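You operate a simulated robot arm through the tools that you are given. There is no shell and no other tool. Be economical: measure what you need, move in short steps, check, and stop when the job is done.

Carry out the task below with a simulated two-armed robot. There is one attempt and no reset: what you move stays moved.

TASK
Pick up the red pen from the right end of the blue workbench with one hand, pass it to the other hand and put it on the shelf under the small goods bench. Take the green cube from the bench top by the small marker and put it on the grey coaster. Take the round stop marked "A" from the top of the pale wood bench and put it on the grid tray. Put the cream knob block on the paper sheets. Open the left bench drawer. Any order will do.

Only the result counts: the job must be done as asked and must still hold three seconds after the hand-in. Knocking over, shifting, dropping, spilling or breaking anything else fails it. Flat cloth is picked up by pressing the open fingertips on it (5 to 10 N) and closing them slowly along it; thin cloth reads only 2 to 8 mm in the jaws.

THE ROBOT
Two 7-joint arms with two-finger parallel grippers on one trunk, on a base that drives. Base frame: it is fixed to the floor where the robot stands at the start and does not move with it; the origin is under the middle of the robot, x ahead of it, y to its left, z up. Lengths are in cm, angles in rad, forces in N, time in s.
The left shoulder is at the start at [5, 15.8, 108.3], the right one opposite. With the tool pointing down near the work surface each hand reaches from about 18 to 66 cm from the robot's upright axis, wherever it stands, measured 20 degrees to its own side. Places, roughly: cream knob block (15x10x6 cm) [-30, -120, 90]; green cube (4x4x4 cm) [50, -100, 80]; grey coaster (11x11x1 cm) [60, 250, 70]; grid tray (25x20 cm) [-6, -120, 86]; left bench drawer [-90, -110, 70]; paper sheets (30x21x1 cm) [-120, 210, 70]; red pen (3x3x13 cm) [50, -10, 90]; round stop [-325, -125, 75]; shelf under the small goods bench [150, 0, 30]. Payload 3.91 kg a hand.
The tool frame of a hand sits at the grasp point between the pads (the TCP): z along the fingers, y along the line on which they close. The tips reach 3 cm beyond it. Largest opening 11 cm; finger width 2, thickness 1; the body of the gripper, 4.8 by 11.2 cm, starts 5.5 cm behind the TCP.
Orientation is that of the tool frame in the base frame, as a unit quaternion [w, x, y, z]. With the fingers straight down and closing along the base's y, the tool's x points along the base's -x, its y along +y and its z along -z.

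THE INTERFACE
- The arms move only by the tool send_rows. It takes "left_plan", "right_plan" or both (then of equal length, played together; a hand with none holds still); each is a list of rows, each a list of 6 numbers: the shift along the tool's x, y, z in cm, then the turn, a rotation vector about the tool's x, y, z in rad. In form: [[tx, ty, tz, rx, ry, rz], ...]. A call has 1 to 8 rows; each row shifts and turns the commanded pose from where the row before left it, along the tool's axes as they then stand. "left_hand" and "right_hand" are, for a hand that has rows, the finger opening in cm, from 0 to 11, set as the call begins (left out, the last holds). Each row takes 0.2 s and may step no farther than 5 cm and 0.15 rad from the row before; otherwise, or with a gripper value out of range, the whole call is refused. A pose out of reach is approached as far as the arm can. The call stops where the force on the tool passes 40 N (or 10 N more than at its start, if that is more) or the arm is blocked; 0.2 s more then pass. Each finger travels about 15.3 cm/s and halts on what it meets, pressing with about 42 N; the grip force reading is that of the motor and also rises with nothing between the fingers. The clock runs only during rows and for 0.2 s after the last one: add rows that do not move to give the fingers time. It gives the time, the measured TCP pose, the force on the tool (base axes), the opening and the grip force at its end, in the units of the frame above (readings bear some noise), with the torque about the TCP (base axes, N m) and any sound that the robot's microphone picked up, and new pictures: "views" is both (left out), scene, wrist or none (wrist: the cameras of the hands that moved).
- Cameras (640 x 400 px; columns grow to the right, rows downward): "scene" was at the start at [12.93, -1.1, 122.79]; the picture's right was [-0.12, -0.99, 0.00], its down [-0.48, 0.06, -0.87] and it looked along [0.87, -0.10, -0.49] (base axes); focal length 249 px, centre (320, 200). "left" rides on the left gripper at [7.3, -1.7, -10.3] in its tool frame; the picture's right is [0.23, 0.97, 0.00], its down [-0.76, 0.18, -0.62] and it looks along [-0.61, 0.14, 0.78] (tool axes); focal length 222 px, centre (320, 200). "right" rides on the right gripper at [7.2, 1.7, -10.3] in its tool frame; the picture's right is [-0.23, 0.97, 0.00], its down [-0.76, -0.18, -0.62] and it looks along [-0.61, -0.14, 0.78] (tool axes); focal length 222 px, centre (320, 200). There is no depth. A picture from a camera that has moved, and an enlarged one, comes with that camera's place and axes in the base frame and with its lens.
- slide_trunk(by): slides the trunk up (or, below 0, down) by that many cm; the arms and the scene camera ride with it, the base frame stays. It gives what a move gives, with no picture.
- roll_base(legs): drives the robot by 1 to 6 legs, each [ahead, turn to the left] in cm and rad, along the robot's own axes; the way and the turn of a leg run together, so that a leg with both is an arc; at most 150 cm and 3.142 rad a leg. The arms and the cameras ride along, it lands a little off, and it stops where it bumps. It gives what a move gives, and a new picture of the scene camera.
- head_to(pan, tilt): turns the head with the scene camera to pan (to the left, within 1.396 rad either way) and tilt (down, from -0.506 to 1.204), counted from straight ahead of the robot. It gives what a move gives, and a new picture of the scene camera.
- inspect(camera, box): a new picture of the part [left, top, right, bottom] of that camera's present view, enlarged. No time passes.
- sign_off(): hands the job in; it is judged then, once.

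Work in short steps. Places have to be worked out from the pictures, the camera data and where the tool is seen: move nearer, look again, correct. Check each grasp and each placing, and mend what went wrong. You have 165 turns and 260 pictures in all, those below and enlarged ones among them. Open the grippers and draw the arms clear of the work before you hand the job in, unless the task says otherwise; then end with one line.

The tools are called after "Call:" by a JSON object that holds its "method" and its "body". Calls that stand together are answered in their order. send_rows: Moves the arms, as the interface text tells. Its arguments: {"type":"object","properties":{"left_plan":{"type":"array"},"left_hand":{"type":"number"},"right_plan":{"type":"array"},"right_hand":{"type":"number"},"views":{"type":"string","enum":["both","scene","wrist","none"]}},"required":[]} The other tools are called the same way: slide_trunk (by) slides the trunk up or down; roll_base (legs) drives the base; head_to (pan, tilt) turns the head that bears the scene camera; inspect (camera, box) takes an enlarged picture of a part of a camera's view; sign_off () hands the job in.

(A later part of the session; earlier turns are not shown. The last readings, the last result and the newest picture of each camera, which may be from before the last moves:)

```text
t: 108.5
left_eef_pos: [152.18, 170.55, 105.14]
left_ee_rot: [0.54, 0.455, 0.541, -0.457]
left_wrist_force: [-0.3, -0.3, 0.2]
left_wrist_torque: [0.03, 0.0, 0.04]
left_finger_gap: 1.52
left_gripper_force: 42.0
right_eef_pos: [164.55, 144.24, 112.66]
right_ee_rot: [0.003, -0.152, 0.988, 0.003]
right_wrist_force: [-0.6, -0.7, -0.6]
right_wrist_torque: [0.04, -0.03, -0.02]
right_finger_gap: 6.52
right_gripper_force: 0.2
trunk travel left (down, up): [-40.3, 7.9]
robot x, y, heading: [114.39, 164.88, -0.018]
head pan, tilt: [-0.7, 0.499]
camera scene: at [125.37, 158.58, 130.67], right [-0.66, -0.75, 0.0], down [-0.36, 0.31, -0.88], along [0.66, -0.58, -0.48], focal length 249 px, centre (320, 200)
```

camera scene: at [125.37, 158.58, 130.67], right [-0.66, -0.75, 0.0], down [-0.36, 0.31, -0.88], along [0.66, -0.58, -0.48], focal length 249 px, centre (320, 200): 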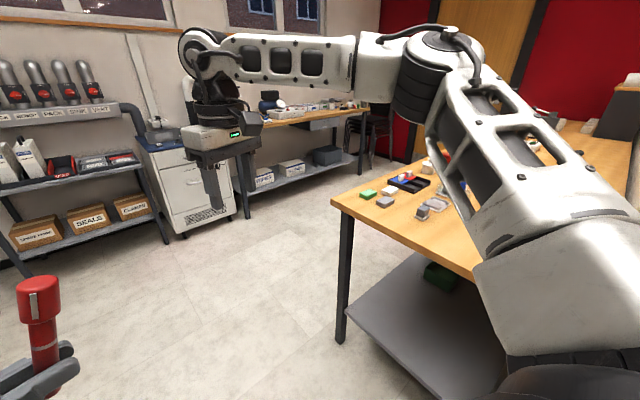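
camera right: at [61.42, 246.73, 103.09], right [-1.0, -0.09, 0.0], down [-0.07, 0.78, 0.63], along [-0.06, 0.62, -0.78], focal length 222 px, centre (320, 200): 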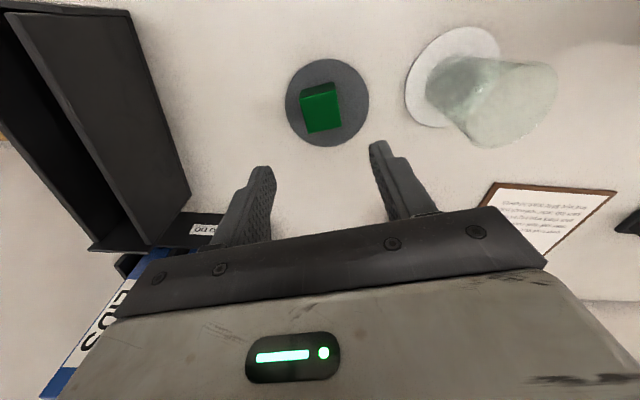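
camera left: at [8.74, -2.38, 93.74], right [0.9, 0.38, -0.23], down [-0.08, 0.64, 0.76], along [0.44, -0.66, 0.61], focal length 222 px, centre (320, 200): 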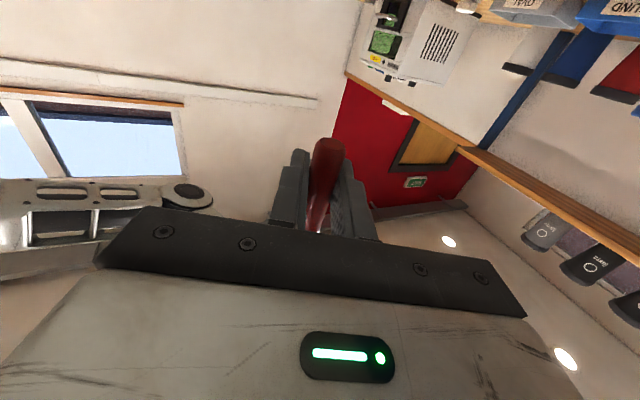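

The bench end lies at y≈97 with the shelf open below. I tuck the right hand back and up so it stays clear of the partition.

Call:
{"method": "send_rows", "body": {"right_plan": [[3, 1, -3, 0, 0, 0], [3, 1, -3, 0, 0, 0], [3, 1, -3, 0, 0, 0], [3, 1, -3, 0, 0, 0], [3, 1, -3, 0, 0, 0], [0, 0, 0, 0, 0, 0]], "right_hand": 3, "views": "none"}}

Call:
{"method": "roll_base", "body": {"legs": [[48, 0], [0, -1.55]]}}

Call:
{"method": "head_to", "body": {"pan": 0.0, "tilt": 0.6}}

```text
t: 109.9
left_eef_pos: [152.46, 170.56, 105.17]
left_ee_rot: [0.54, 0.456, 0.54, -0.457]
left_wrist_force: [0.1, 0.2, -0.3]
left_wrist_torque: [0.0, -0.02, -0.01]
left_finger_gap: 1.51
left_gripper_force: 42.2
right_eef_pos: [148.68, 144.38, 127.5]
right_ee_rot: [0.003, -0.152, 0.988, 0.002]
right_wrist_force: [0.1, 0.9, 0.2]
right_wrist_torque: [0.01, 0.01, -0.02]
right_finger_gap: 3.0
right_gripper_force: 0.1
trunk travel left (down, up): [-40.3, 7.9]
robot x, y, heading: [114.51, 164.87, -0.02]
head pan, tilt: [-0.7, 0.499]
```

```text
t: 116.6
left_eef_pos: [169.48, 126.35, 105.11]
left_ee_rot: [0.066, 0.704, 0.067, -0.704]
left_wrist_force: [0.2, -0.6, -0.3]
left_wrist_torque: [0.02, -0.02, -0.02]
left_finger_gap: 1.51
left_gripper_force: 42.0
right_eef_pos: [143.34, 129.28, 127.45]
right_ee_rot: [0.004, 0.584, 0.812, -0.001]
right_wrist_force: [0.4, 1.3, 0.0]
right_wrist_torque: [0.03, -0.01, -0.01]
right_finger_gap: 3.0
right_gripper_force: 0.1
trunk travel left (down, up): [-40.3, 7.9]
robot x, y, heading: [163.07, 164.22, -1.573]
head pan, tilt: [-0.7, 0.499]
camera scene: at [157.13, 152.88, 130.67], right [-0.77, 0.64, 0.0], down [0.31, 0.37, -0.88], along [-0.56, -0.67, -0.48], focal length 249 px, centre (320, 200)
```

scene: 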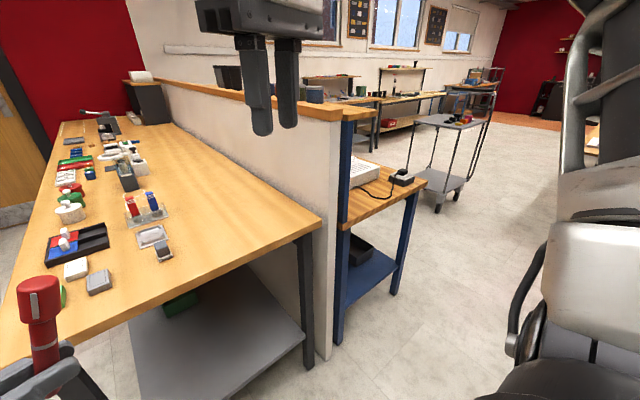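

```text
t: 117.7
left_eef_pos: [169.6, 126.19, 105.1]
left_ee_rot: [0.065, 0.704, 0.066, -0.704]
left_wrist_force: [1.4, -0.2, -0.2]
left_wrist_torque: [0.0, -0.02, -0.02]
left_finger_gap: 1.53
left_gripper_force: 42.1
right_eef_pos: [143.41, 129.36, 127.45]
right_ee_rot: [0.004, 0.584, 0.811, -0.001]
right_wrist_force: [-0.3, 0.3, 0.4]
right_wrist_torque: [0.02, 0.02, 0.01]
right_finger_gap: 2.99
right_gripper_force: 0.1
trunk travel left (down, up): [-40.3, 7.9]
robot x, y, heading: [163.09, 163.79, -1.569]
head pan, tilt: [0.0, 0.6]
camera scene: at [162.99, 151.01, 129.76], right [-1.0, 0.0, 0.0], down [0.0, 0.56, -0.83], along [0.0, -0.83, -0.56], focal length 249 px, centre (320, 200)
```

scene: 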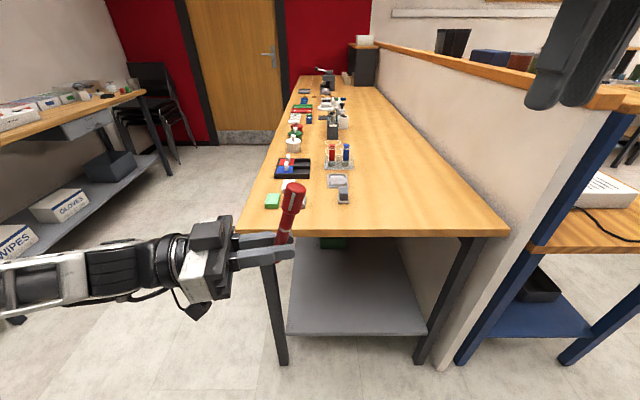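

This is the small goods bench: its end is at y≈100, the shelf at z≈28. I turn the left hand to point straight down so the pen lies level.

Call:
{"method": "send_rows", "body": {"left_plan": [[0, 0, 0, -0.0766, 0.0921, -0.0765], [0, 0, 0, -0.0766, 0.0921, -0.0765], [0, 0, 0, -0.0766, 0.0921, -0.0765], [0, 0, 0, -0.0766, 0.0921, -0.0765], [0, 0, 0, -0.0766, 0.0921, -0.0765], [0, 0, 0, -0.0766, 0.0921, -0.0765], [0, 0, 0, -0.0766, 0.0921, -0.0765], [0, 0, 0, -0.0766, 0.0921, -0.0765]], "views": "none"}}

Call:
{"method": "send_rows", "body": {"left_plan": [[0, 0, 0, -0.0766, 0.0921, -0.0765], [0, 0, 0, -0.0766, 0.0921, -0.0765], [0, 0, 0, -0.0766, 0.0921, -0.0765], [0, 0, 0, -0.0766, 0.0921, -0.0765], [0, 0, 0, -0.0766, 0.0921, -0.0765], [0, 0, 0, -0.0766, 0.0921, -0.0765], [0, 0, 0, 0, 0, 0]], "views": "both"}}

```text
t: 119.5
left_eef_pos: [169.58, 126.25, 105.02]
left_ee_rot: [0.033, 0.801, 0.487, -0.346]
left_wrist_force: [0.2, 1.0, 0.0]
left_wrist_torque: [-0.01, -0.03, 0.02]
left_finger_gap: 1.55
left_gripper_force: 42.2
right_eef_pos: [143.41, 129.37, 127.48]
right_ee_rot: [0.004, 0.585, 0.811, -0.001]
right_wrist_force: [-0.8, 0.7, 0.2]
right_wrist_torque: [0.03, -0.04, 0.01]
right_finger_gap: 3.0
right_gripper_force: 0.1
trunk travel left (down, up): [-40.3, 7.9]
robot x, y, heading: [162.71, 163.89, -1.565]
head pan, tilt: [0.0, 0.6]
```

```text
t: 121.1
left_eef_pos: [169.57, 126.25, 104.99]
left_ee_rot: [0.0, 0.706, 0.708, 0.0]
left_wrist_force: [-0.6, -0.3, 0.4]
left_wrist_torque: [0.0, 0.0, 0.01]
left_finger_gap: 1.5
left_gripper_force: 41.7
right_eef_pos: [143.56, 129.39, 127.36]
right_ee_rot: [0.004, 0.583, 0.812, -0.001]
right_wrist_force: [-0.2, -0.1, 0.4]
right_wrist_torque: [-0.01, 0.0, -0.01]
right_finger_gap: 2.99
right_gripper_force: 0.0
trunk travel left (down, up): [-40.3, 7.9]
robot x, y, heading: [163.32, 164.02, -1.571]
head pan, tilt: [0.0, 0.6]
camera scene: at [163.02, 151.02, 129.76], right [-1.0, 0.0, 0.0], down [0.0, 0.56, -0.83], along [0.0, -0.83, -0.56], focal length 249 px, centre (320, 200)
camera left: at [167.89, 133.44, 115.36], right [0.97, 0.23, 0.0], down [0.18, -0.76, 0.62], along [0.14, -0.61, -0.78], focal length 222 px, centre (320, 200)
```

scene: 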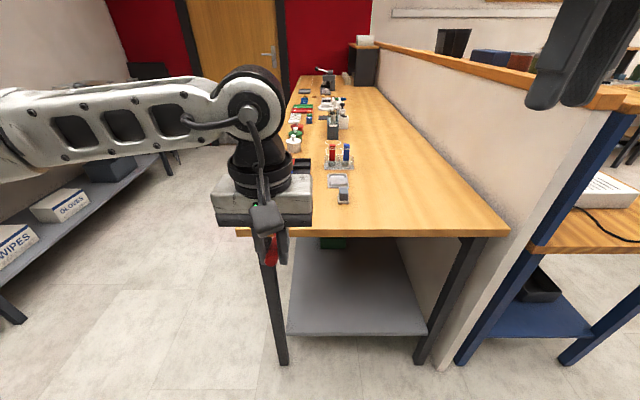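
left: 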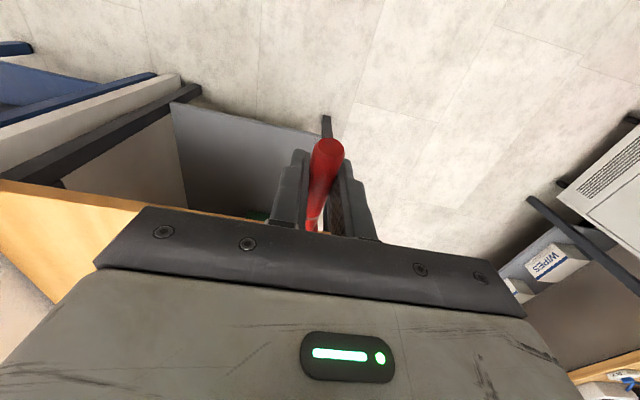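

The front leg at x≈178 would be in the way of the left elbow, so I shift the base to about x 142, still short of the bench end.

Call:
{"method": "roll_base", "body": {"legs": [[0, -1.05], [24.3, 0], [0, 1.05]]}}

```text
t: 128.1
left_eef_pos: [148.67, 113.88, 105.01]
left_ee_rot: [-0.001, 0.706, 0.708, 0.0]
left_wrist_force: [0.6, -0.8, -1.1]
left_wrist_torque: [-0.01, -0.02, 0.02]
left_finger_gap: 1.51
left_gripper_force: 42.3
right_eef_pos: [122.52, 116.92, 127.45]
right_ee_rot: [0.004, 0.583, 0.813, 0.0]
right_wrist_force: [0.4, 0.3, 0.6]
right_wrist_torque: [-0.01, 0.04, 0.01]
right_finger_gap: 3.0
right_gripper_force: 0.1
trunk travel left (down, up): [-40.3, 7.9]
robot x, y, heading: [142.14, 151.61, -1.571]
head pan, tilt: [0.0, 0.6]
camera scene: at [142.05, 138.66, 129.76], right [-1.0, 0.0, 0.0], down [0.0, 0.56, -0.83], along [0.0, -0.83, -0.56], focal length 249 px, centre (320, 200)
```

scene: 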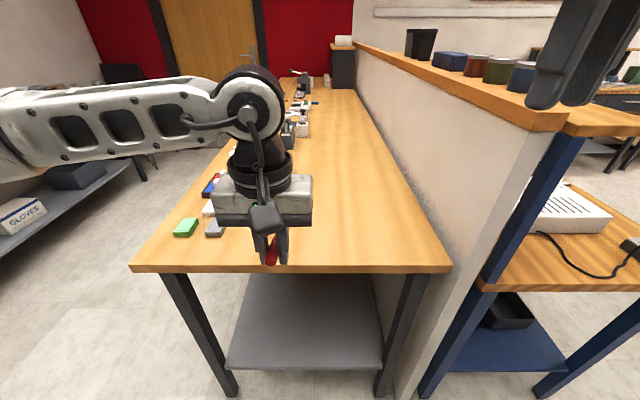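

Clear: pen's front end is about 3 cm before the bench end. I lower the trunk 33 cm, then the left arm further.

Call:
{"method": "slide_trunk", "body": {"by": -33}}

Call:
{"method": "send_rows", "body": {"left_plan": [[0, 0, 4, 0, 0, 0], [0, 0, 4, 0, 0, 0], [0, 0, 4, 0, 0, 0], [0, 0, 4, 0, 0, 0], [0, 0, 4, 0, 0, 0], [0, 0, 4, 0, 0, 0], [0, 0, 4, 0, 0, 0], [0, 0, 0, 0, 0, 0]], "views": "both"}}

```text
t: 131.4
left_eef_pos: [148.71, 113.92, 72.01]
left_ee_rot: [0.0, 0.706, 0.708, 0.0]
left_wrist_force: [0.8, -0.3, -1.4]
left_wrist_torque: [0.0, -0.01, -0.01]
left_finger_gap: 1.54
left_gripper_force: 42.0
right_eef_pos: [122.49, 116.91, 94.56]
right_ee_rot: [0.005, 0.584, 0.812, -0.001]
right_wrist_force: [1.0, -0.3, 1.1]
right_wrist_torque: [0.0, 0.03, -0.02]
right_finger_gap: 2.97
right_gripper_force: 0.1
trunk travel left (down, up): [-7.3, 40.9]
robot x, y, heading: [141.8, 151.67, -1.568]
head pan, tilt: [0.0, 0.6]
```

```text
t: 133.2
left_eef_pos: [148.75, 113.75, 43.91]
left_ee_rot: [0.0, 0.706, 0.708, 0.0]
left_wrist_force: [0.4, -0.3, -0.8]
left_wrist_torque: [0.01, 0.0, 0.01]
left_finger_gap: 1.51
left_gripper_force: 41.6
right_eef_pos: [122.54, 116.92, 94.54]
right_ee_rot: [0.004, 0.583, 0.812, 0.0]
right_wrist_force: [0.1, -1.0, 0.1]
right_wrist_torque: [0.02, -0.01, 0.02]
right_finger_gap: 3.0
right_gripper_force: 0.1
trunk travel left (down, up): [-7.3, 40.9]
robot x, y, heading: [142.03, 151.97, -1.568]
head pan, tilt: [0.0, 0.6]
camera scene: at [142.03, 138.66, 96.76], right [-1.0, 0.0, 0.0], down [0.0, 0.56, -0.83], along [0.0, -0.83, -0.56], focal length 249 px, centre (320, 200)
camera left: at [146.99, 120.92, 54.19], right [0.97, 0.23, 0.0], down [0.18, -0.76, 0.62], along [0.14, -0.61, -0.78], focal length 222 px, centre (320, 200)
```

scene: 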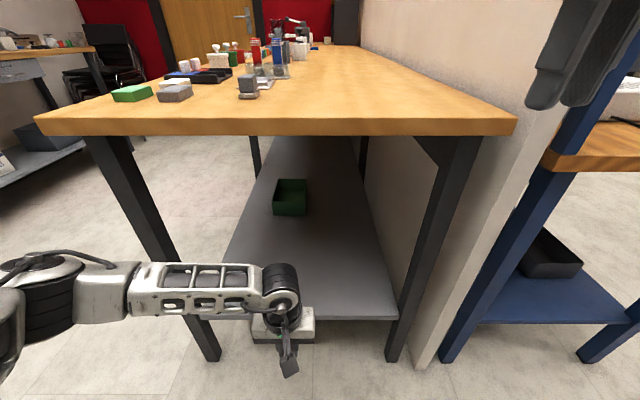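
left: 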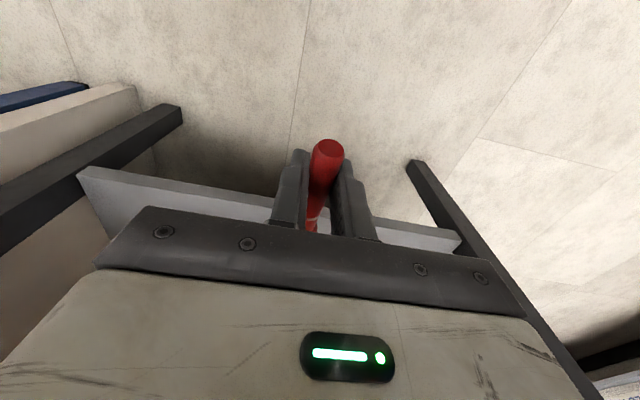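

The shelf top is near z 28.5. To keep the forearm clear of the front leg, I extend the arm forward under the bench rather than driving in.

Call:
{"method": "send_rows", "body": {"left_plan": [[-3, 0, 0, 0, 0, 0], [-3, 0, 0, 0, 0, 0], [-3, 0, 0, 0, 0, 0], [-3, 0, 0, 0, 0, 0], [-3, 0, 0, 0, 0, 0], [0, 0, 0, 0, 0, 0]], "views": "both"}}

```text
t: 134.6
left_eef_pos: [148.77, 98.83, 44.01]
left_ee_rot: [0.0, 0.706, 0.708, 0.0]
left_wrist_force: [0.0, 0.3, 0.1]
left_wrist_torque: [0.0, -0.01, 0.0]
left_finger_gap: 1.52
left_gripper_force: 41.9
right_eef_pos: [122.47, 117.02, 94.32]
right_ee_rot: [0.004, 0.583, 0.813, 0.0]
right_wrist_force: [0.4, -0.3, -0.5]
right_wrist_torque: [0.03, 0.04, -0.02]
right_finger_gap: 3.02
right_gripper_force: 0.1
trunk travel left (down, up): [-7.3, 40.9]
robot x, y, heading: [142.23, 151.08, -1.571]
head pan, tilt: [0.0, 0.6]
camera scene: at [142.03, 138.66, 96.76], right [-1.0, 0.0, 0.0], down [0.0, 0.56, -0.83], along [0.0, -0.83, -0.56], focal length 249 px, centre (320, 200)
camera left: at [147.02, 106.09, 54.26], right [0.97, 0.23, 0.0], down [0.18, -0.76, 0.62], along [0.14, -0.61, -0.78], focal length 222 px, centre (320, 200)
```

scene: 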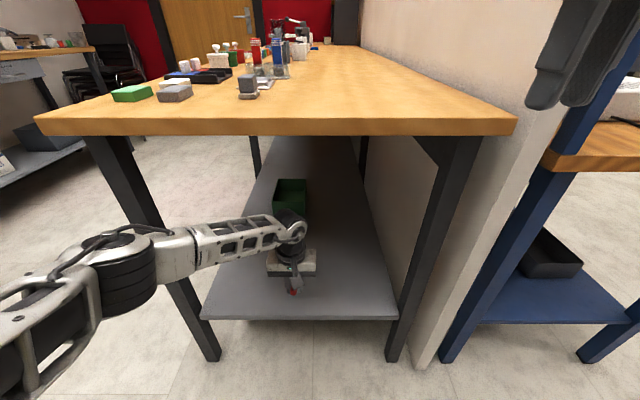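
left: 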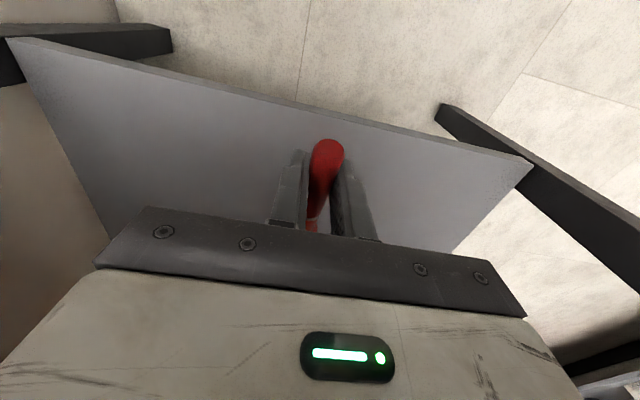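

The forearm stays clear of the leg. I extend 10 cm more and lower to z 34.

Call:
{"method": "send_rows", "body": {"left_plan": [[-3.5, 0, 0, 0, 0, 0], [-3.5, 0, 0, 0, 0, 0], [-3, 0, 0, 0, 0, 0], [0, 0, 3, 0, 0, 0], [0, 0, 3, 0, 0, 0], [0, 0, 3, 0, 0, 0], [0, 0, 1, 0, 0, 0], [0, 0, 0, 0, 0, 0]], "views": "both"}}

```text
t: 136.4
left_eef_pos: [150.81, 96.13, 37.42]
left_ee_rot: [0.0, 0.706, 0.708, -0.001]
left_wrist_force: [-0.2, -0.5, 1.1]
left_wrist_torque: [0.03, 0.04, 0.01]
left_finger_gap: 1.52
left_gripper_force: 42.1
left hand out of reach, approached as far as the arm can: row 2, 3, 4, 5, 6, 7
right_eef_pos: [122.44, 116.92, 94.54]
right_ee_rot: [0.005, 0.583, 0.813, -0.001]
right_wrist_force: [1.0, 1.2, -0.5]
right_wrist_torque: [0.0, 0.0, 0.04]
right_finger_gap: 2.99
right_gripper_force: 0.1
trunk travel left (down, up): [-7.3, 40.9]
robot x, y, heading: [142.08, 151.62, -1.565]
head pan, tilt: [0.0, 0.6]
camera scene: at [142.03, 138.66, 96.76], right [-1.0, 0.0, 0.0], down [0.0, 0.56, -0.83], along [0.0, -0.83, -0.56], focal length 249 px, centre (320, 200)
camera left: at [149.05, 103.37, 47.69], right [0.97, 0.23, 0.0], down [0.18, -0.76, 0.62], along [0.14, -0.61, -0.78], focal length 222 px, centre (320, 200)
```

scene: 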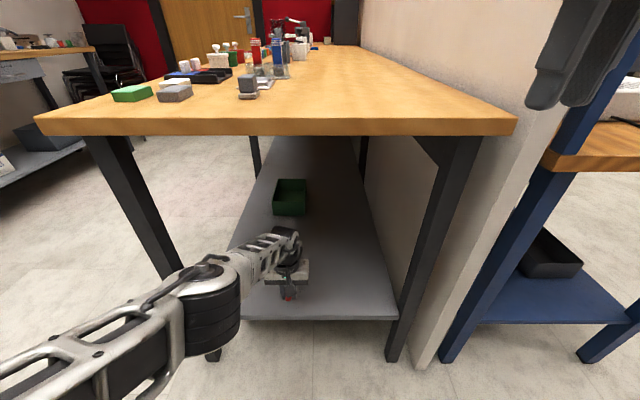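
left: 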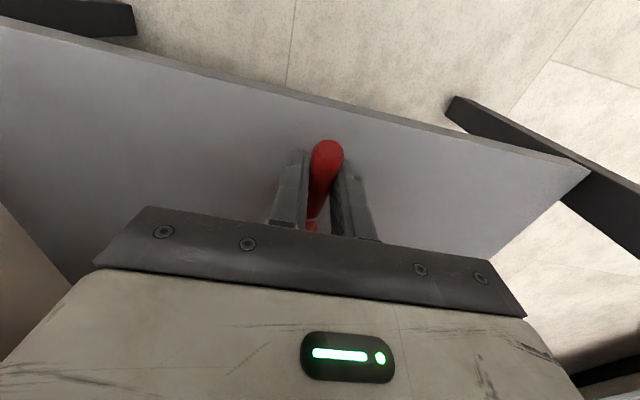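

The arm is at its limit with the hand just inside the shelf end. I roll 11 cm ahead; the elbow stays inside the leg.

Call:
{"method": "roll_base", "body": {"legs": [[11, 0]]}}

Call:
{"method": "inspect", "body": {"camera": "left", "box": [0, 0, 640, 400]}}

```text
t: 137.6
left_eef_pos: [150.95, 85.0, 37.45]
left_ee_rot: [0.0, 0.706, 0.708, 0.0]
left_wrist_force: [-0.4, 0.3, -1.0]
left_wrist_torque: [-0.01, -0.02, -0.01]
left_finger_gap: 1.49
left_gripper_force: 41.8
right_eef_pos: [122.47, 105.82, 94.46]
right_ee_rot: [0.004, 0.584, 0.812, 0.0]
right_wrist_force: [-0.3, 0.4, -0.1]
right_wrist_torque: [0.0, -0.05, 0.0]
right_finger_gap: 3.01
right_gripper_force: 0.0
trunk travel left (down, up): [-7.3, 40.9]
robot x, y, heading: [142.06, 140.11, -1.57]
head pan, tilt: [0.0, 0.6]
camera scene: at [142.06, 127.51, 96.76], right [-1.0, 0.0, 0.0], down [0.0, 0.56, -0.83], along [0.0, -0.83, -0.56], focal length 249 px, centre (320, 200)
```

scene: 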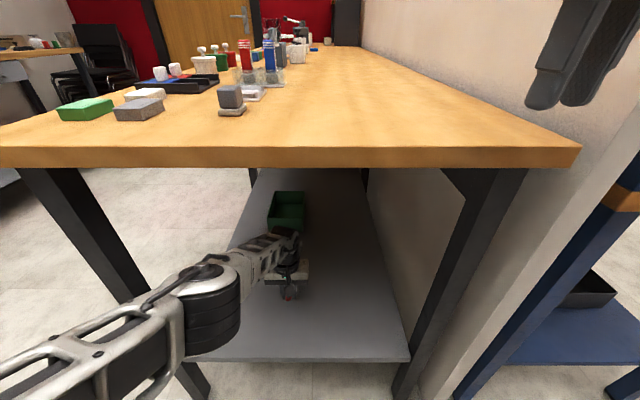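

```text
1.00 times, centred on (320, 200) of left (not enlarged: the box is as wide or as high as the picture)
camera zoom: at [149.05, 92.21, 47.72], right [0.97, 0.23, 0.0], down [0.18, -0.76, 0.62], along [0.14, -0.61, -0.78], focal length 222 px, centre (320, 200)
```

zoom: 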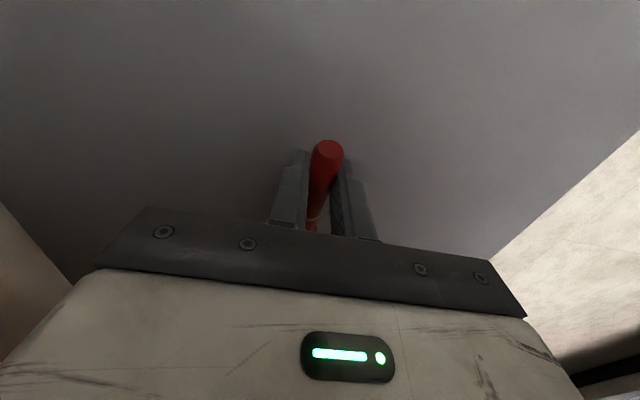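

The hand is 15 cm inside the shelf. I raise the right hand a bit for clearance and lower the trunk 4 cm.

Call:
{"method": "send_rows", "body": {"right_plan": [[0, 0, -3, 0, 0, 0], [0, 0, -3, 0, 0, 0]], "views": "none"}}

Call:
{"method": "slide_trunk", "body": {"by": -4}}

Call:
{"method": "inspect", "body": {"camera": "scene", "box": [210, 170, 370, 290]}}

```text
t: 138.2
left_eef_pos: [150.72, 84.96, 37.36]
left_ee_rot: [0.0, 0.706, 0.708, 0.0]
left_wrist_force: [0.0, -0.2, -0.9]
left_wrist_torque: [0.0, 0.03, 0.0]
left_finger_gap: 1.52
left_gripper_force: 42.5
right_eef_pos: [122.54, 105.99, 100.54]
right_ee_rot: [0.004, 0.584, 0.812, 0.0]
right_wrist_force: [-0.3, -0.8, -0.4]
right_wrist_torque: [0.02, -0.03, -0.01]
right_finger_gap: 3.02
right_gripper_force: 0.1
trunk travel left (down, up): [-7.3, 40.9]
robot x, y, heading: [141.91, 140.31, -1.568]
head pan, tilt: [0.0, 0.6]
```

```text
t: 139.0
left_eef_pos: [150.74, 84.97, 33.46]
left_ee_rot: [0.001, 0.705, 0.709, -0.001]
left_wrist_force: [-0.3, -1.3, 5.5]
left_wrist_torque: [-0.66, 0.0, -0.06]
left_finger_gap: 1.53
left_gripper_force: 42.1
right_eef_pos: [122.6, 106.01, 96.66]
right_ee_rot: [0.003, 0.584, 0.812, -0.002]
right_wrist_force: [-0.2, 0.0, 0.3]
right_wrist_torque: [-0.01, 0.04, 0.0]
right_finger_gap: 3.0
right_gripper_force: 0.0
trunk travel left (down, up): [-3.3, 44.9]
robot x, y, heading: [141.98, 140.22, -1.568]
head pan, tilt: [0.0, 0.6]
```

```text
3.33 times, centred on (290, 230) of scene
camera zoom: at [142.05, 127.54, 92.76], right [-1.0, 0.0, 0.0], down [0.0, 0.56, -0.83], along [0.0, -0.83, -0.56], focal length 831 px, centre (420, 100)
```

zoom: 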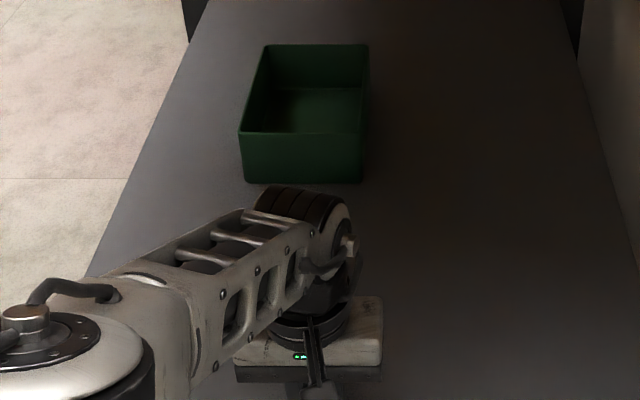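

The cap end is touching the shelf (5.5 N at about 12 cm ahead). I lower 1 cm more to level it, then open slightly to release.

Call:
{"method": "slide_trunk", "body": {"by": -1}}

Call:
{"method": "send_rows", "body": {"left_plan": [[0, 0, 0, 0, 0, 0], [0, 0, 0, 0, 0, 0], [0, 0, 0, 0, 0, 0]], "left_hand": 4, "views": "wrist"}}

```text
t: 139.6
left_eef_pos: [150.84, 84.92, 32.46]
left_ee_rot: [0.001, 0.705, 0.709, -0.001]
left_wrist_force: [-1.4, 1.5, 11.5]
left_wrist_torque: [-0.46, 0.04, -0.04]
left_finger_gap: 1.53
left_gripper_force: 41.7
right_eef_pos: [122.54, 106.08, 95.48]
right_ee_rot: [0.004, 0.583, 0.812, -0.001]
right_wrist_force: [0.2, -0.6, 0.1]
right_wrist_torque: [0.02, 0.03, -0.01]
right_finger_gap: 2.98
right_gripper_force: 0.1
trunk travel left (down, up): [-2.3, 45.9]
robot x, y, heading: [142.23, 140.46, -1.568]
head pan, tilt: [0.0, 0.6]
```

```text
t: 140.4
left_eef_pos: [150.87, 84.99, 32.49]
left_ee_rot: [0.001, 0.706, 0.709, 0.0]
left_wrist_force: [3.2, 0.6, 11.4]
left_wrist_torque: [0.13, 0.19, 0.09]
left_finger_gap: 3.86
left_gripper_force: 0.0
right_eef_pos: [122.67, 106.1, 95.67]
right_ee_rot: [0.004, 0.583, 0.812, 0.0]
right_wrist_force: [0.6, -0.8, -0.8]
right_wrist_torque: [-0.02, 0.0, 0.01]
right_finger_gap: 3.01
right_gripper_force: 0.1
trunk travel left (down, up): [-2.3, 45.9]
robot x, y, heading: [141.93, 140.49, -1.567]
head pan, tilt: [0.0, 0.6]
camera left: at [149.1, 92.2, 42.78], right [0.97, 0.23, 0.0], down [0.18, -0.76, 0.62], along [0.15, -0.61, -0.78], focal length 222 px, centre (320, 200)
```

left: 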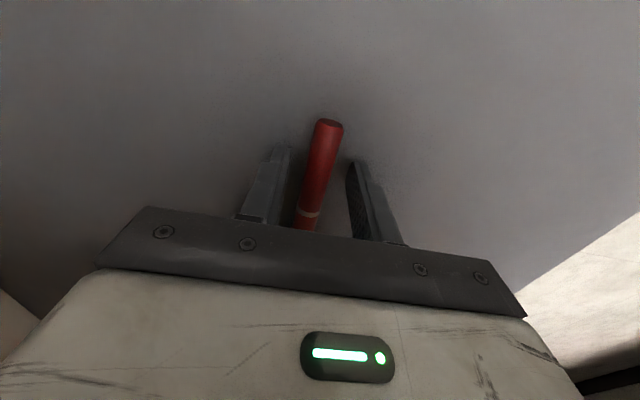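

The pen lies on the shelf. I lift the hand clear and look before backing out.

Call:
{"method": "slide_trunk", "body": {"by": 8}}

Call:
{"method": "inspect", "body": {"camera": "left", "box": [0, 0, 640, 400]}}

```text
t: 141.6
left_eef_pos: [150.81, 84.97, 40.38]
left_ee_rot: [-0.001, 0.706, 0.708, 0.0]
left_wrist_force: [0.1, -0.7, -0.2]
left_wrist_torque: [-0.05, 0.02, -0.02]
left_finger_gap: 4.01
left_gripper_force: 0.2
right_eef_pos: [122.62, 105.98, 103.58]
right_ee_rot: [0.003, 0.584, 0.812, -0.001]
right_wrist_force: [0.8, 1.1, -0.7]
right_wrist_torque: [0.05, 0.02, -0.03]
right_finger_gap: 3.02
right_gripper_force: 0.0
trunk travel left (down, up): [-10.3, 37.9]
robot x, y, heading: [142.76, 140.43, -1.568]
head pan, tilt: [0.0, 0.6]
```

```text
1.00 times, centred on (320, 200) of left (not enlarged: the box is as wide or as high as the picture)
camera zoom: at [149.05, 92.21, 50.71], right [0.97, 0.23, 0.0], down [0.18, -0.76, 0.62], along [0.14, -0.61, -0.78], focal length 222 px, centre (320, 200)
```

zoom: 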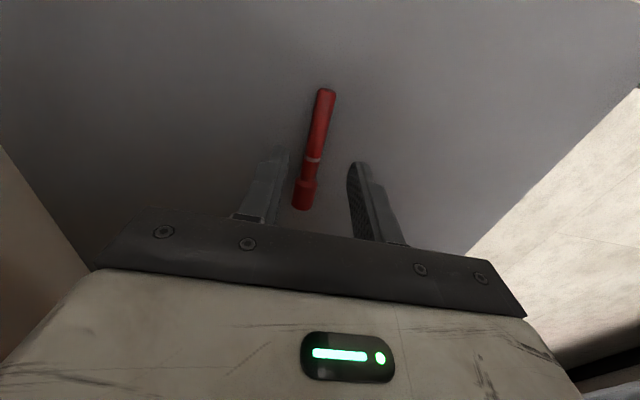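

The pen rests flat on the shelf. I back straight out, raise the trunk and lift the left hand.

Call:
{"method": "roll_base", "body": {"legs": [[-48, 0]]}}

Call:
{"method": "slide_trunk", "body": {"by": 25}}

Call:
{"method": "send_rows", "body": {"left_plan": [[2, 0, -4.5, 0, 0, 0], [2, 0, -4.5, 0, 0, 0], [2, 0, -4.5, 0, 0, 0], [2, 0, -4.5, 0, 0, 0], [2, 0, -4.5, 0, 0, 0], [2, 0, -4.5, 0, 0, 0], [2, 0, -4.5, 0, 0, 0], [2, 0, -4.5, 0, 0, 0]], "views": "scene"}}

```text
t: 144.4
left_eef_pos: [151.0, 133.43, 40.47]
left_ee_rot: [0.0, 0.702, 0.712, 0.0]
left_wrist_force: [-0.5, 0.1, -0.3]
left_wrist_torque: [0.02, -0.05, 0.01]
left_finger_gap: 4.0
left_gripper_force: 0.0
right_eef_pos: [122.59, 154.2, 103.45]
right_ee_rot: [0.005, 0.579, 0.816, 0.0]
right_wrist_force: [0.4, 0.2, 0.2]
right_wrist_torque: [-0.02, -0.04, 0.01]
right_finger_gap: 3.0
right_gripper_force: 0.1
trunk travel left (down, up): [-10.3, 37.9]
robot x, y, heading: [141.91, 188.74, -1.563]
head pan, tilt: [0.0, 0.6]
camera scene: at [141.81, 175.88, 99.76], right [-1.0, -0.01, 0.0], down [-0.01, 0.56, -0.83], along [0.01, -0.82, -0.56], focal length 249 px, centre (320, 200)
```

scene: 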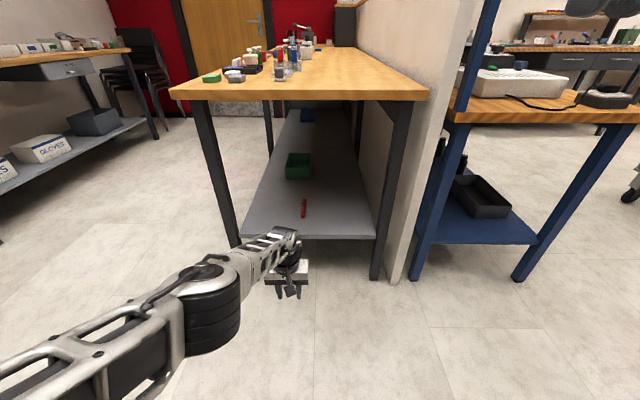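

```text
t: 147.0
left_eef_pos: [150.97, 133.4, 65.44]
left_ee_rot: [0.0, 0.702, 0.712, 0.0]
left_wrist_force: [0.3, -0.1, 0.0]
left_wrist_torque: [-0.02, 0.02, 0.01]
left_finger_gap: 4.01
left_gripper_force: 0.1
right_eef_pos: [122.55, 154.13, 128.52]
right_ee_rot: [0.004, 0.579, 0.815, 0.0]
right_wrist_force: [-0.6, 0.2, 0.3]
right_wrist_torque: [0.02, 0.04, 0.0]
right_finger_gap: 3.01
right_gripper_force: 0.1
trunk travel left (down, up): [-35.3, 12.9]
robot x, y, heading: [141.28, 188.67, -1.557]
head pan, tilt: [0.0, 0.6]
```

```text
t: 148.8
left_eef_pos: [150.94, 146.92, 97.79]
left_ee_rot: [0.001, 0.703, 0.712, 0.001]
left_wrist_force: [-0.5, 0.1, 0.6]
left_wrist_torque: [-0.03, 0.02, 0.0]
left_finger_gap: 4.01
left_gripper_force: 0.1
left hand out of reach, approached as far as the arm can: row 1
right_eef_pos: [122.66, 154.19, 128.56]
right_ee_rot: [0.004, 0.579, 0.815, 0.0]
right_wrist_force: [0.9, 0.5, 0.0]
right_wrist_torque: [-0.01, -0.02, 0.01]
right_finger_gap: 3.0
right_gripper_force: 0.0
trunk travel left (down, up): [-35.3, 12.9]
robot x, y, heading: [141.49, 188.94, -1.561]
head pan, tilt: [0.0, 0.6]
camera scene: at [141.8, 175.91, 124.76], right [-1.0, -0.01, 0.0], down [-0.01, 0.56, -0.83], along [0.01, -0.83, -0.56], focal length 249 px, centre (320, 200)
```

scene: 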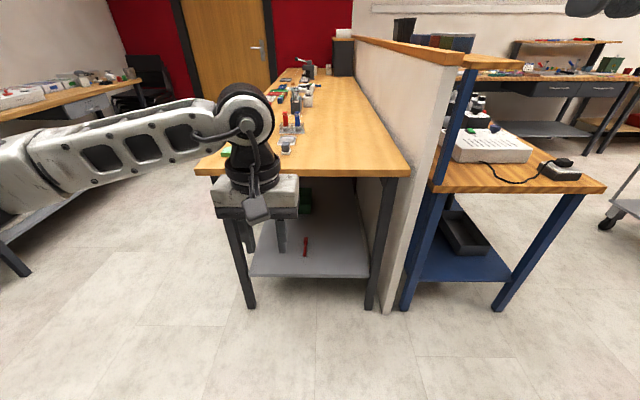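

Pen delivered. Now I drive back through the room to the south bench (knob block, grid tray).

Call:
{"method": "roll_base", "body": {"legs": [[0, -1.57], [150, 0], [18, 0], [0, 1.57], [140, 0], [85, 0]]}}

```text
t: 175.4
left_eef_pos: [-35.08, -76.28, 97.82]
left_ee_rot: [0.0, 0.738, 0.675, 0.001]
left_wrist_force: [-0.1, 0.0, 0.3]
left_wrist_torque: [0.02, -0.02, -0.01]
left_finger_gap: 3.99
left_gripper_force: 0.1
right_eef_pos: [-62.31, -66.13, 128.6]
right_ee_rot: [0.004, 0.621, 0.784, -0.001]
right_wrist_force: [-0.1, 0.1, 0.1]
right_wrist_torque: [-0.01, 0.0, 0.0]
right_finger_gap: 3.0
right_gripper_force: 0.1
trunk travel left (down, up): [-35.3, 12.9]
robot x, y, heading: [-39.48, -33.47, -1.665]
head pan, tilt: [0.0, 0.6]
camera scene: at [-41.03, -46.47, 124.75], right [-1.0, 0.09, 0.0], down [0.05, 0.56, -0.82], along [-0.08, -0.82, -0.57], focal length 249 px, centre (320, 200)
```

scene: 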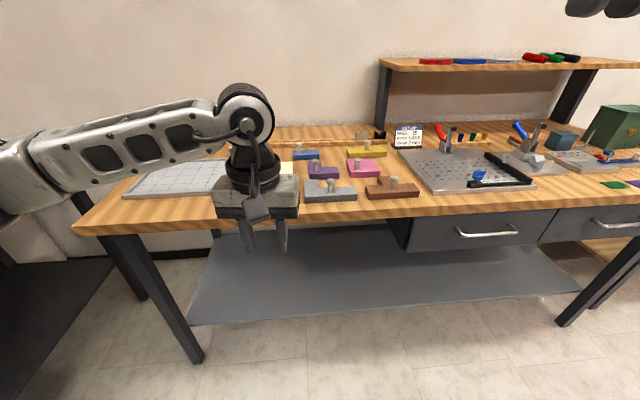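

The puzzle blocks are ahead; the cream one is hidden by my left hand. I move the left hand aside and up.

Call:
{"method": "send_rows", "body": {"left_plan": [[1, 3.5, -2, 0, 0, 0], [1, 3.5, -2, 0, 0, 0], [1, 3.5, -2, 0, 0, 0], [1, 3.5, -2, 0, 0, 0], [1, 3.5, -2, 0, 0, 0], [1, 3.5, 0, 0, 0, 0]], "views": "scene"}}

Call:
{"method": "inspect", "body": {"camera": "scene", "box": [120, 120, 440, 220]}}

```text
t: 176.8
left_eef_pos: [-13.72, -72.17, 107.75]
left_ee_rot: [0.0, 0.739, 0.673, 0.0]
left_wrist_force: [0.0, 0.7, 0.7]
left_wrist_torque: [-0.02, 0.02, 0.05]
left_finger_gap: 4.04
left_gripper_force: 0.0
right_eef_pos: [-62.34, -66.1, 128.57]
right_ee_rot: [0.004, 0.621, 0.784, -0.001]
right_wrist_force: [0.4, -0.8, 0.3]
right_wrist_torque: [0.01, 0.01, 0.01]
right_finger_gap: 3.01
right_gripper_force: 0.1
trunk travel left (down, up): [-35.3, 12.9]
robot x, y, heading: [-39.56, -33.67, -1.663]
head pan, tilt: [0.0, 0.6]
camera scene: at [-40.98, -46.43, 124.76], right [-1.0, 0.09, 0.0], down [0.05, 0.56, -0.83], along [-0.08, -0.82, -0.56], focal length 249 px, centre (320, 200)
```

scene: 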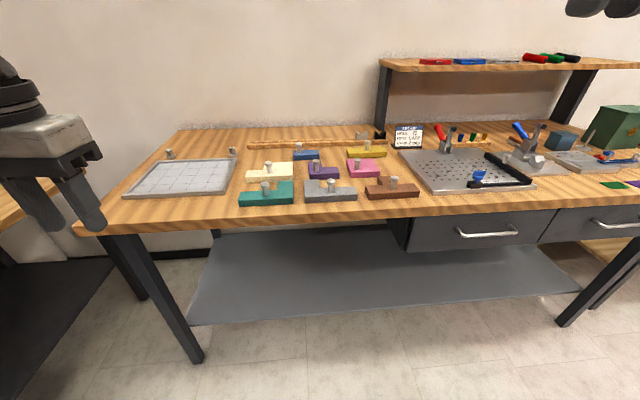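

```text
2.00 times, centred on (280, 170) of scene
camera zoom: at [-40.98, -46.43, 124.76], right [-1.0, 0.09, 0.0], down [0.05, 0.56, -0.83], along [-0.08, -0.82, -0.56], focal length 499 px, centre (400, 260)
```

zoom: 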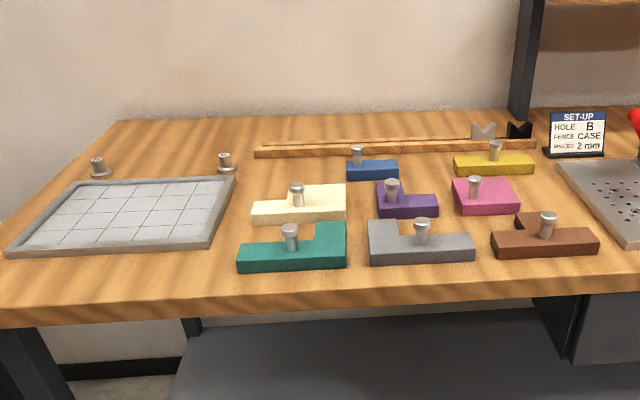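

The cream knob computes to about [-31, -119, 90]. I move the base so that it lies to the left hand's front.

Call:
{"method": "roll_base", "body": {"legs": [[0, -0.19], [31, 0], [0, 0.28]]}}

```text
t: 180.6
left_eef_pos: [-19.52, -100.1, 107.73]
left_ee_rot: [0.0, 0.71, 0.705, 0.0]
left_wrist_force: [-0.1, 0.7, -0.1]
left_wrist_torque: [0.02, -0.05, 0.0]
left_finger_gap: 4.01
left_gripper_force: 0.0
right_eef_pos: [-68.51, -97.99, 128.48]
right_ee_rot: [0.005, 0.587, 0.81, -0.001]
right_wrist_force: [0.6, 0.3, -0.3]
right_wrist_torque: [-0.01, -0.02, -0.01]
right_finger_gap: 3.01
right_gripper_force: 0.0
trunk travel left (down, up): [-35.3, 12.9]
robot x, y, heading: [-48.41, -64.2, -1.578]
head pan, tilt: [0.0, 0.6]
camera scene: at [-48.86, -76.73, 124.76], right [-1.0, 0.01, 0.0], down [0.0, 0.56, -0.83], along [-0.01, -0.83, -0.56], focal length 249 px, centre (320, 200)
```

scene: 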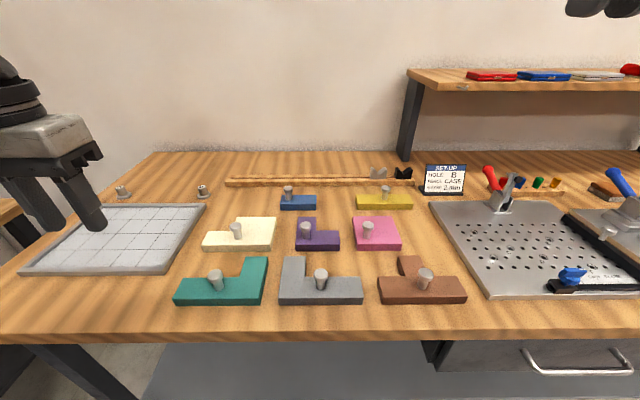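

Knob at about [-31, -118.4]. I bring the left hand above it.

Call:
{"method": "send_rows", "body": {"left_plan": [[-3.66, -2.3, 1, 0, 0, 0], [-3.66, -2.3, 1, 0, 0, 0], [-3.66, -2.3, 1, 0, 0, 0], [-3.66, -2.3, 1, 0, 0, 0], [-3.66, -2.3, 1, 0, 0, 0], [0, 0, 0, 0, 0, 0]], "left_hand": 5, "views": "both"}}

```text
t: 182.0
left_eef_pos: [-31.18, -118.4, 102.89]
left_ee_rot: [0.002, 0.71, 0.704, 0.0]
left_wrist_force: [0.1, 1.6, -0.8]
left_wrist_torque: [0.04, -0.02, -0.02]
left_finger_gap: 5.0
left_gripper_force: 0.1
right_eef_pos: [-68.55, -97.99, 128.59]
right_ee_rot: [0.004, 0.587, 0.81, -0.001]
right_wrist_force: [-0.2, 0.7, -0.3]
right_wrist_torque: [-0.01, 0.03, 0.0]
right_finger_gap: 3.0
right_gripper_force: 0.0
trunk travel left (down, up): [-35.3, 12.9]
robot x, y, heading: [-48.7, -63.8, -1.576]
head pan, tilt: [0.0, 0.6]
camera scene: at [-48.88, -76.72, 124.76], right [-1.0, 0.01, 0.0], down [0.0, 0.56, -0.83], along [-0.01, -0.83, -0.56], focal length 249 px, centre (320, 200)
camera left: at [-32.91, -111.18, 113.18], right [0.98, 0.22, 0.0], down [0.17, -0.76, 0.62], along [0.14, -0.61, -0.78], focal length 222 px, centre (320, 200)
```

scene: 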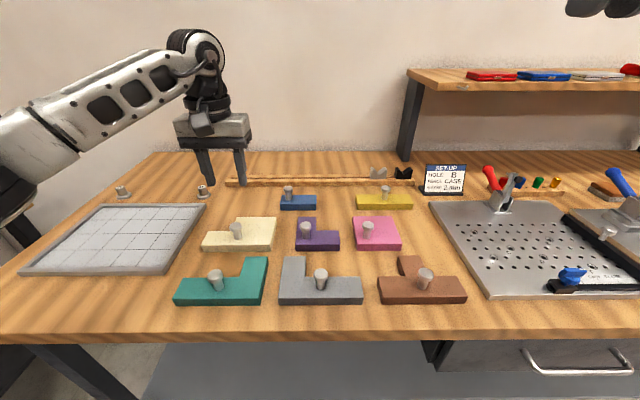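
left: 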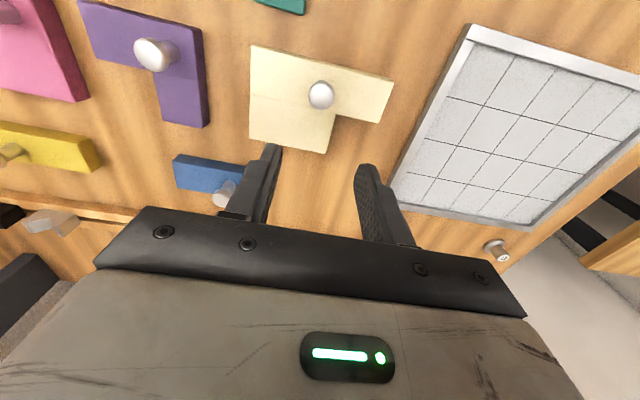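

Triangulated, the knob top is near [-31.6, -116.5, 91.5]. I correct and descend to z 95 for another look.

Call:
{"method": "send_rows", "body": {"left_plan": [[1.9, -0.4, 0, 0, 0, 0], [0, 0, 4, 0, 0, 0], [0, 0, 3.5, 0, 0, 0], [0, 0, 0, 0, 0, 0]], "left_hand": 4, "views": "both"}}

```text
t: 183.0
left_eef_pos: [-31.54, -116.65, 95.26]
left_ee_rot: [0.0, 0.71, 0.704, -0.001]
left_wrist_force: [0.5, -0.1, -0.7]
left_wrist_torque: [-0.01, 0.02, 0.0]
left_finger_gap: 4.0
left_gripper_force: 0.0
right_eef_pos: [-68.46, -98.1, 128.58]
right_ee_rot: [0.004, 0.587, 0.809, -0.001]
right_wrist_force: [-0.1, 0.2, -0.1]
right_wrist_torque: [-0.04, 0.02, -0.03]
right_finger_gap: 2.97
right_gripper_force: 0.0
trunk travel left (down, up): [-35.3, 12.9]
robot x, y, heading: [-48.64, -63.72, -1.581]
head pan, tilt: [0.0, 0.6]
camera scene: at [-48.9, -76.73, 124.76], right [-1.0, 0.01, 0.0], down [0.0, 0.56, -0.83], along [-0.01, -0.83, -0.56], focal length 249 px, centre (320, 200)
camera left: at [-33.25, -109.42, 105.49], right [0.98, 0.22, 0.0], down [0.17, -0.76, 0.62], along [0.14, -0.61, -0.78], focal length 222 px, centre (320, 200)
```

scene: 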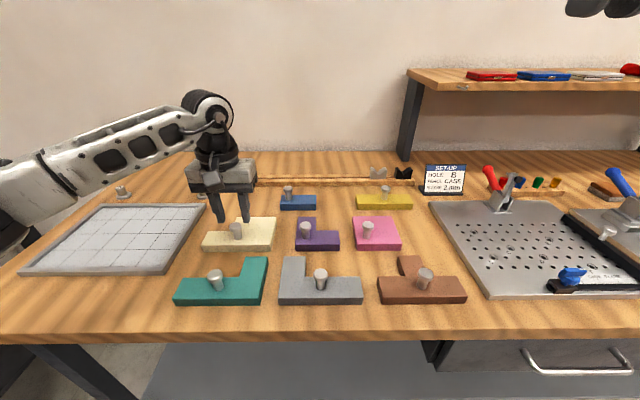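
left: 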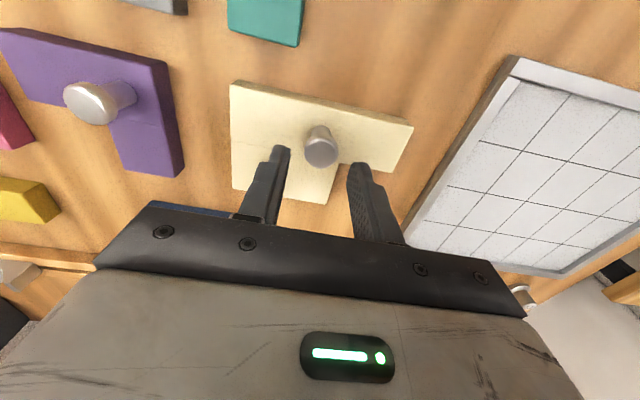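

Aligned with the knob. I descend to z 91.8, watching the force, and look.

Call:
{"method": "send_rows", "body": {"left_plan": [[-0.1, 0, 1.8, 0, 0, 0], [0, 0, 1.7, 0, 0, 0], [0, 0, 0, 0, 0, 0]], "views": "wrist"}}

Call:
{"method": "inspect", "body": {"camera": "scene", "box": [180, 170, 300, 260]}}

```text
t: 183.8
left_eef_pos: [-31.44, -116.68, 91.74]
left_ee_rot: [0.001, 0.709, 0.705, 0.0]
left_wrist_force: [0.5, -0.1, 0.5]
left_wrist_torque: [0.02, -0.01, -0.02]
left_finger_gap: 4.03
left_gripper_force: 0.1
right_eef_pos: [-68.58, -98.11, 128.56]
right_ee_rot: [0.003, 0.587, 0.81, -0.001]
right_wrist_force: [0.0, 0.1, 0.4]
right_wrist_torque: [0.0, 0.0, -0.01]
right_finger_gap: 2.98
right_gripper_force: 0.1
trunk travel left (down, up): [-35.3, 12.9]
robot x, y, heading: [-48.56, -64.15, -1.576]
head pan, tilt: [0.0, 0.6]
camera left: at [-33.08, -109.41, 102.05], right [0.98, 0.22, 0.0], down [0.17, -0.76, 0.62], along [0.14, -0.61, -0.78], focal length 222 px, centre (320, 200)
```

left: 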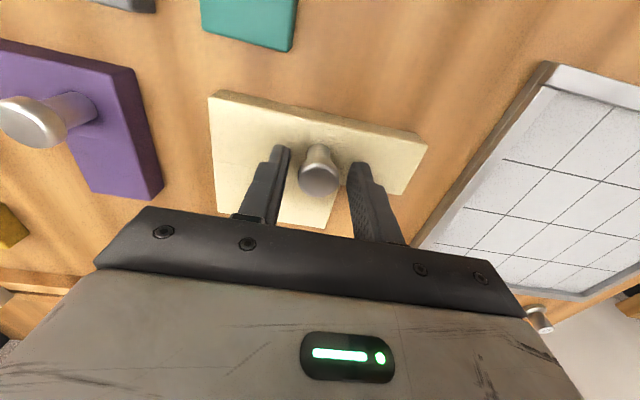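

```text
4.44 times, centred on (240, 215) of scene
camera zoom: at [-48.9, -76.74, 124.76], right [-1.0, 0.01, 0.0], down [0.0, 0.56, -0.83], along [-0.01, -0.83, -0.56], focal length 1108 px, centre (676, 133)
```

zoom: 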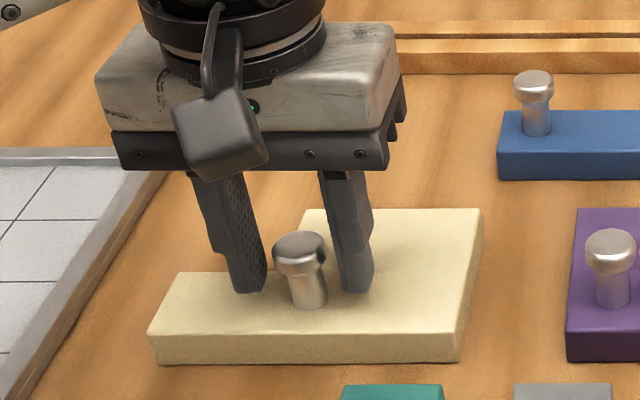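

The fingers straddle the knob. I close.

Call:
{"method": "send_rows", "body": {"left_plan": [[0, 0, 0, 0, 0, 0], [0, 0, 0, 0, 0, 0], [0, 0, 0, 0, 0, 0]], "left_hand": 0, "views": "wrist"}}

```text
t: 184.6
left_eef_pos: [-31.35, -116.68, 91.75]
left_ee_rot: [0.0, 0.71, 0.704, -0.001]
left_wrist_force: [-0.7, -0.9, 1.4]
left_wrist_torque: [-0.09, 0.13, -0.02]
left_finger_gap: 2.32
left_gripper_force: 42.4
right_eef_pos: [-68.56, -98.05, 128.62]
right_ee_rot: [0.005, 0.587, 0.81, -0.001]
right_wrist_force: [-0.1, 0.3, -0.5]
right_wrist_torque: [0.03, 0.01, -0.02]
right_finger_gap: 3.0
right_gripper_force: 0.1
trunk travel left (down, up): [-35.3, 12.9]
robot x, y, heading: [-49.16, -64.04, -1.575]
head pan, tilt: [0.0, 0.6]
camera left: at [-33.09, -109.41, 102.07], right [0.98, 0.22, 0.0], down [0.17, -0.76, 0.62], along [0.14, -0.61, -0.78], focal length 222 px, centre (320, 200)
```

left: 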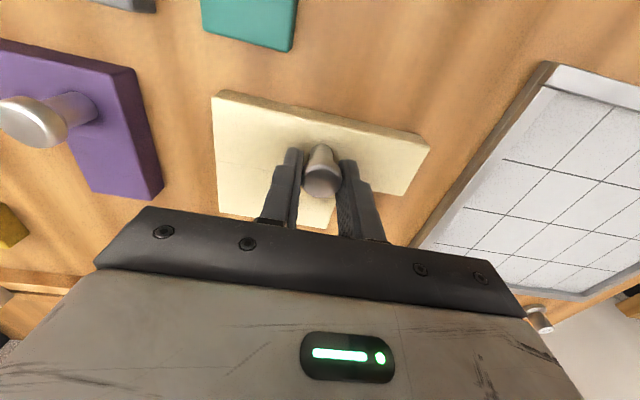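

The knob is gripped at 2.3 cm. I lift it 13 cm and check that it hangs steadily.

Call:
{"method": "send_rows", "body": {"left_plan": [[0, 0, -2, 0, 0, 0], [0, 0, -3, 0, 0, 0], [0, 0, -4, 0, 0, 0], [0, 0, -4, 0, 0, 0], [0, 0, 0, 0, 0, 0]], "views": "both"}}

```text
t: 185.8
left_eef_pos: [-31.5, -116.73, 104.83]
left_ee_rot: [0.0, 0.71, 0.704, 0.0]
left_wrist_force: [-1.1, 0.3, -0.7]
left_wrist_torque: [0.05, -0.02, -0.02]
left_finger_gap: 2.3
left_gripper_force: 41.9
right_eef_pos: [-68.5, -98.2, 128.61]
right_ee_rot: [0.003, 0.588, 0.809, 0.0]
right_wrist_force: [-0.3, -1.2, -0.1]
right_wrist_torque: [0.03, -0.02, -0.03]
right_finger_gap: 2.99
right_gripper_force: 0.2
trunk travel left (down, up): [-35.3, 12.9]
robot x, y, heading: [-48.78, -64.01, -1.578]
head pan, tilt: [0.0, 0.6]
camera scene: at [-48.89, -76.76, 124.75], right [-1.0, 0.01, 0.0], down [0.0, 0.57, -0.82], along [-0.01, -0.82, -0.57], focal length 249 px, centre (320, 200)
camera left: at [-33.17, -109.44, 115.11], right [0.98, 0.22, 0.0], down [0.17, -0.76, 0.62], along [0.14, -0.61, -0.78], focal length 222 px, centre (320, 200)
```

scene: 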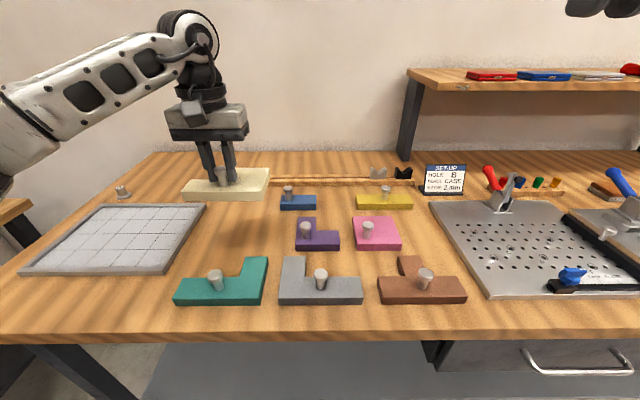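
left: 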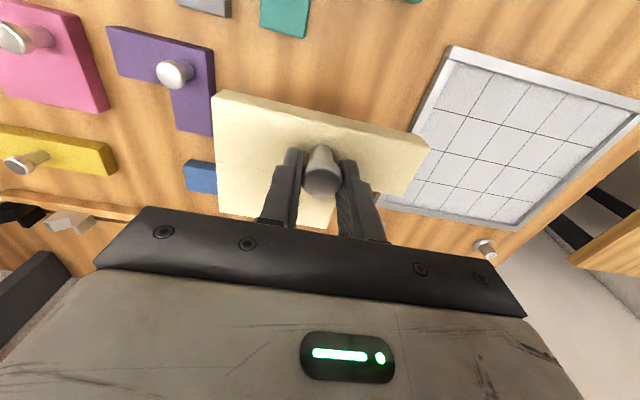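

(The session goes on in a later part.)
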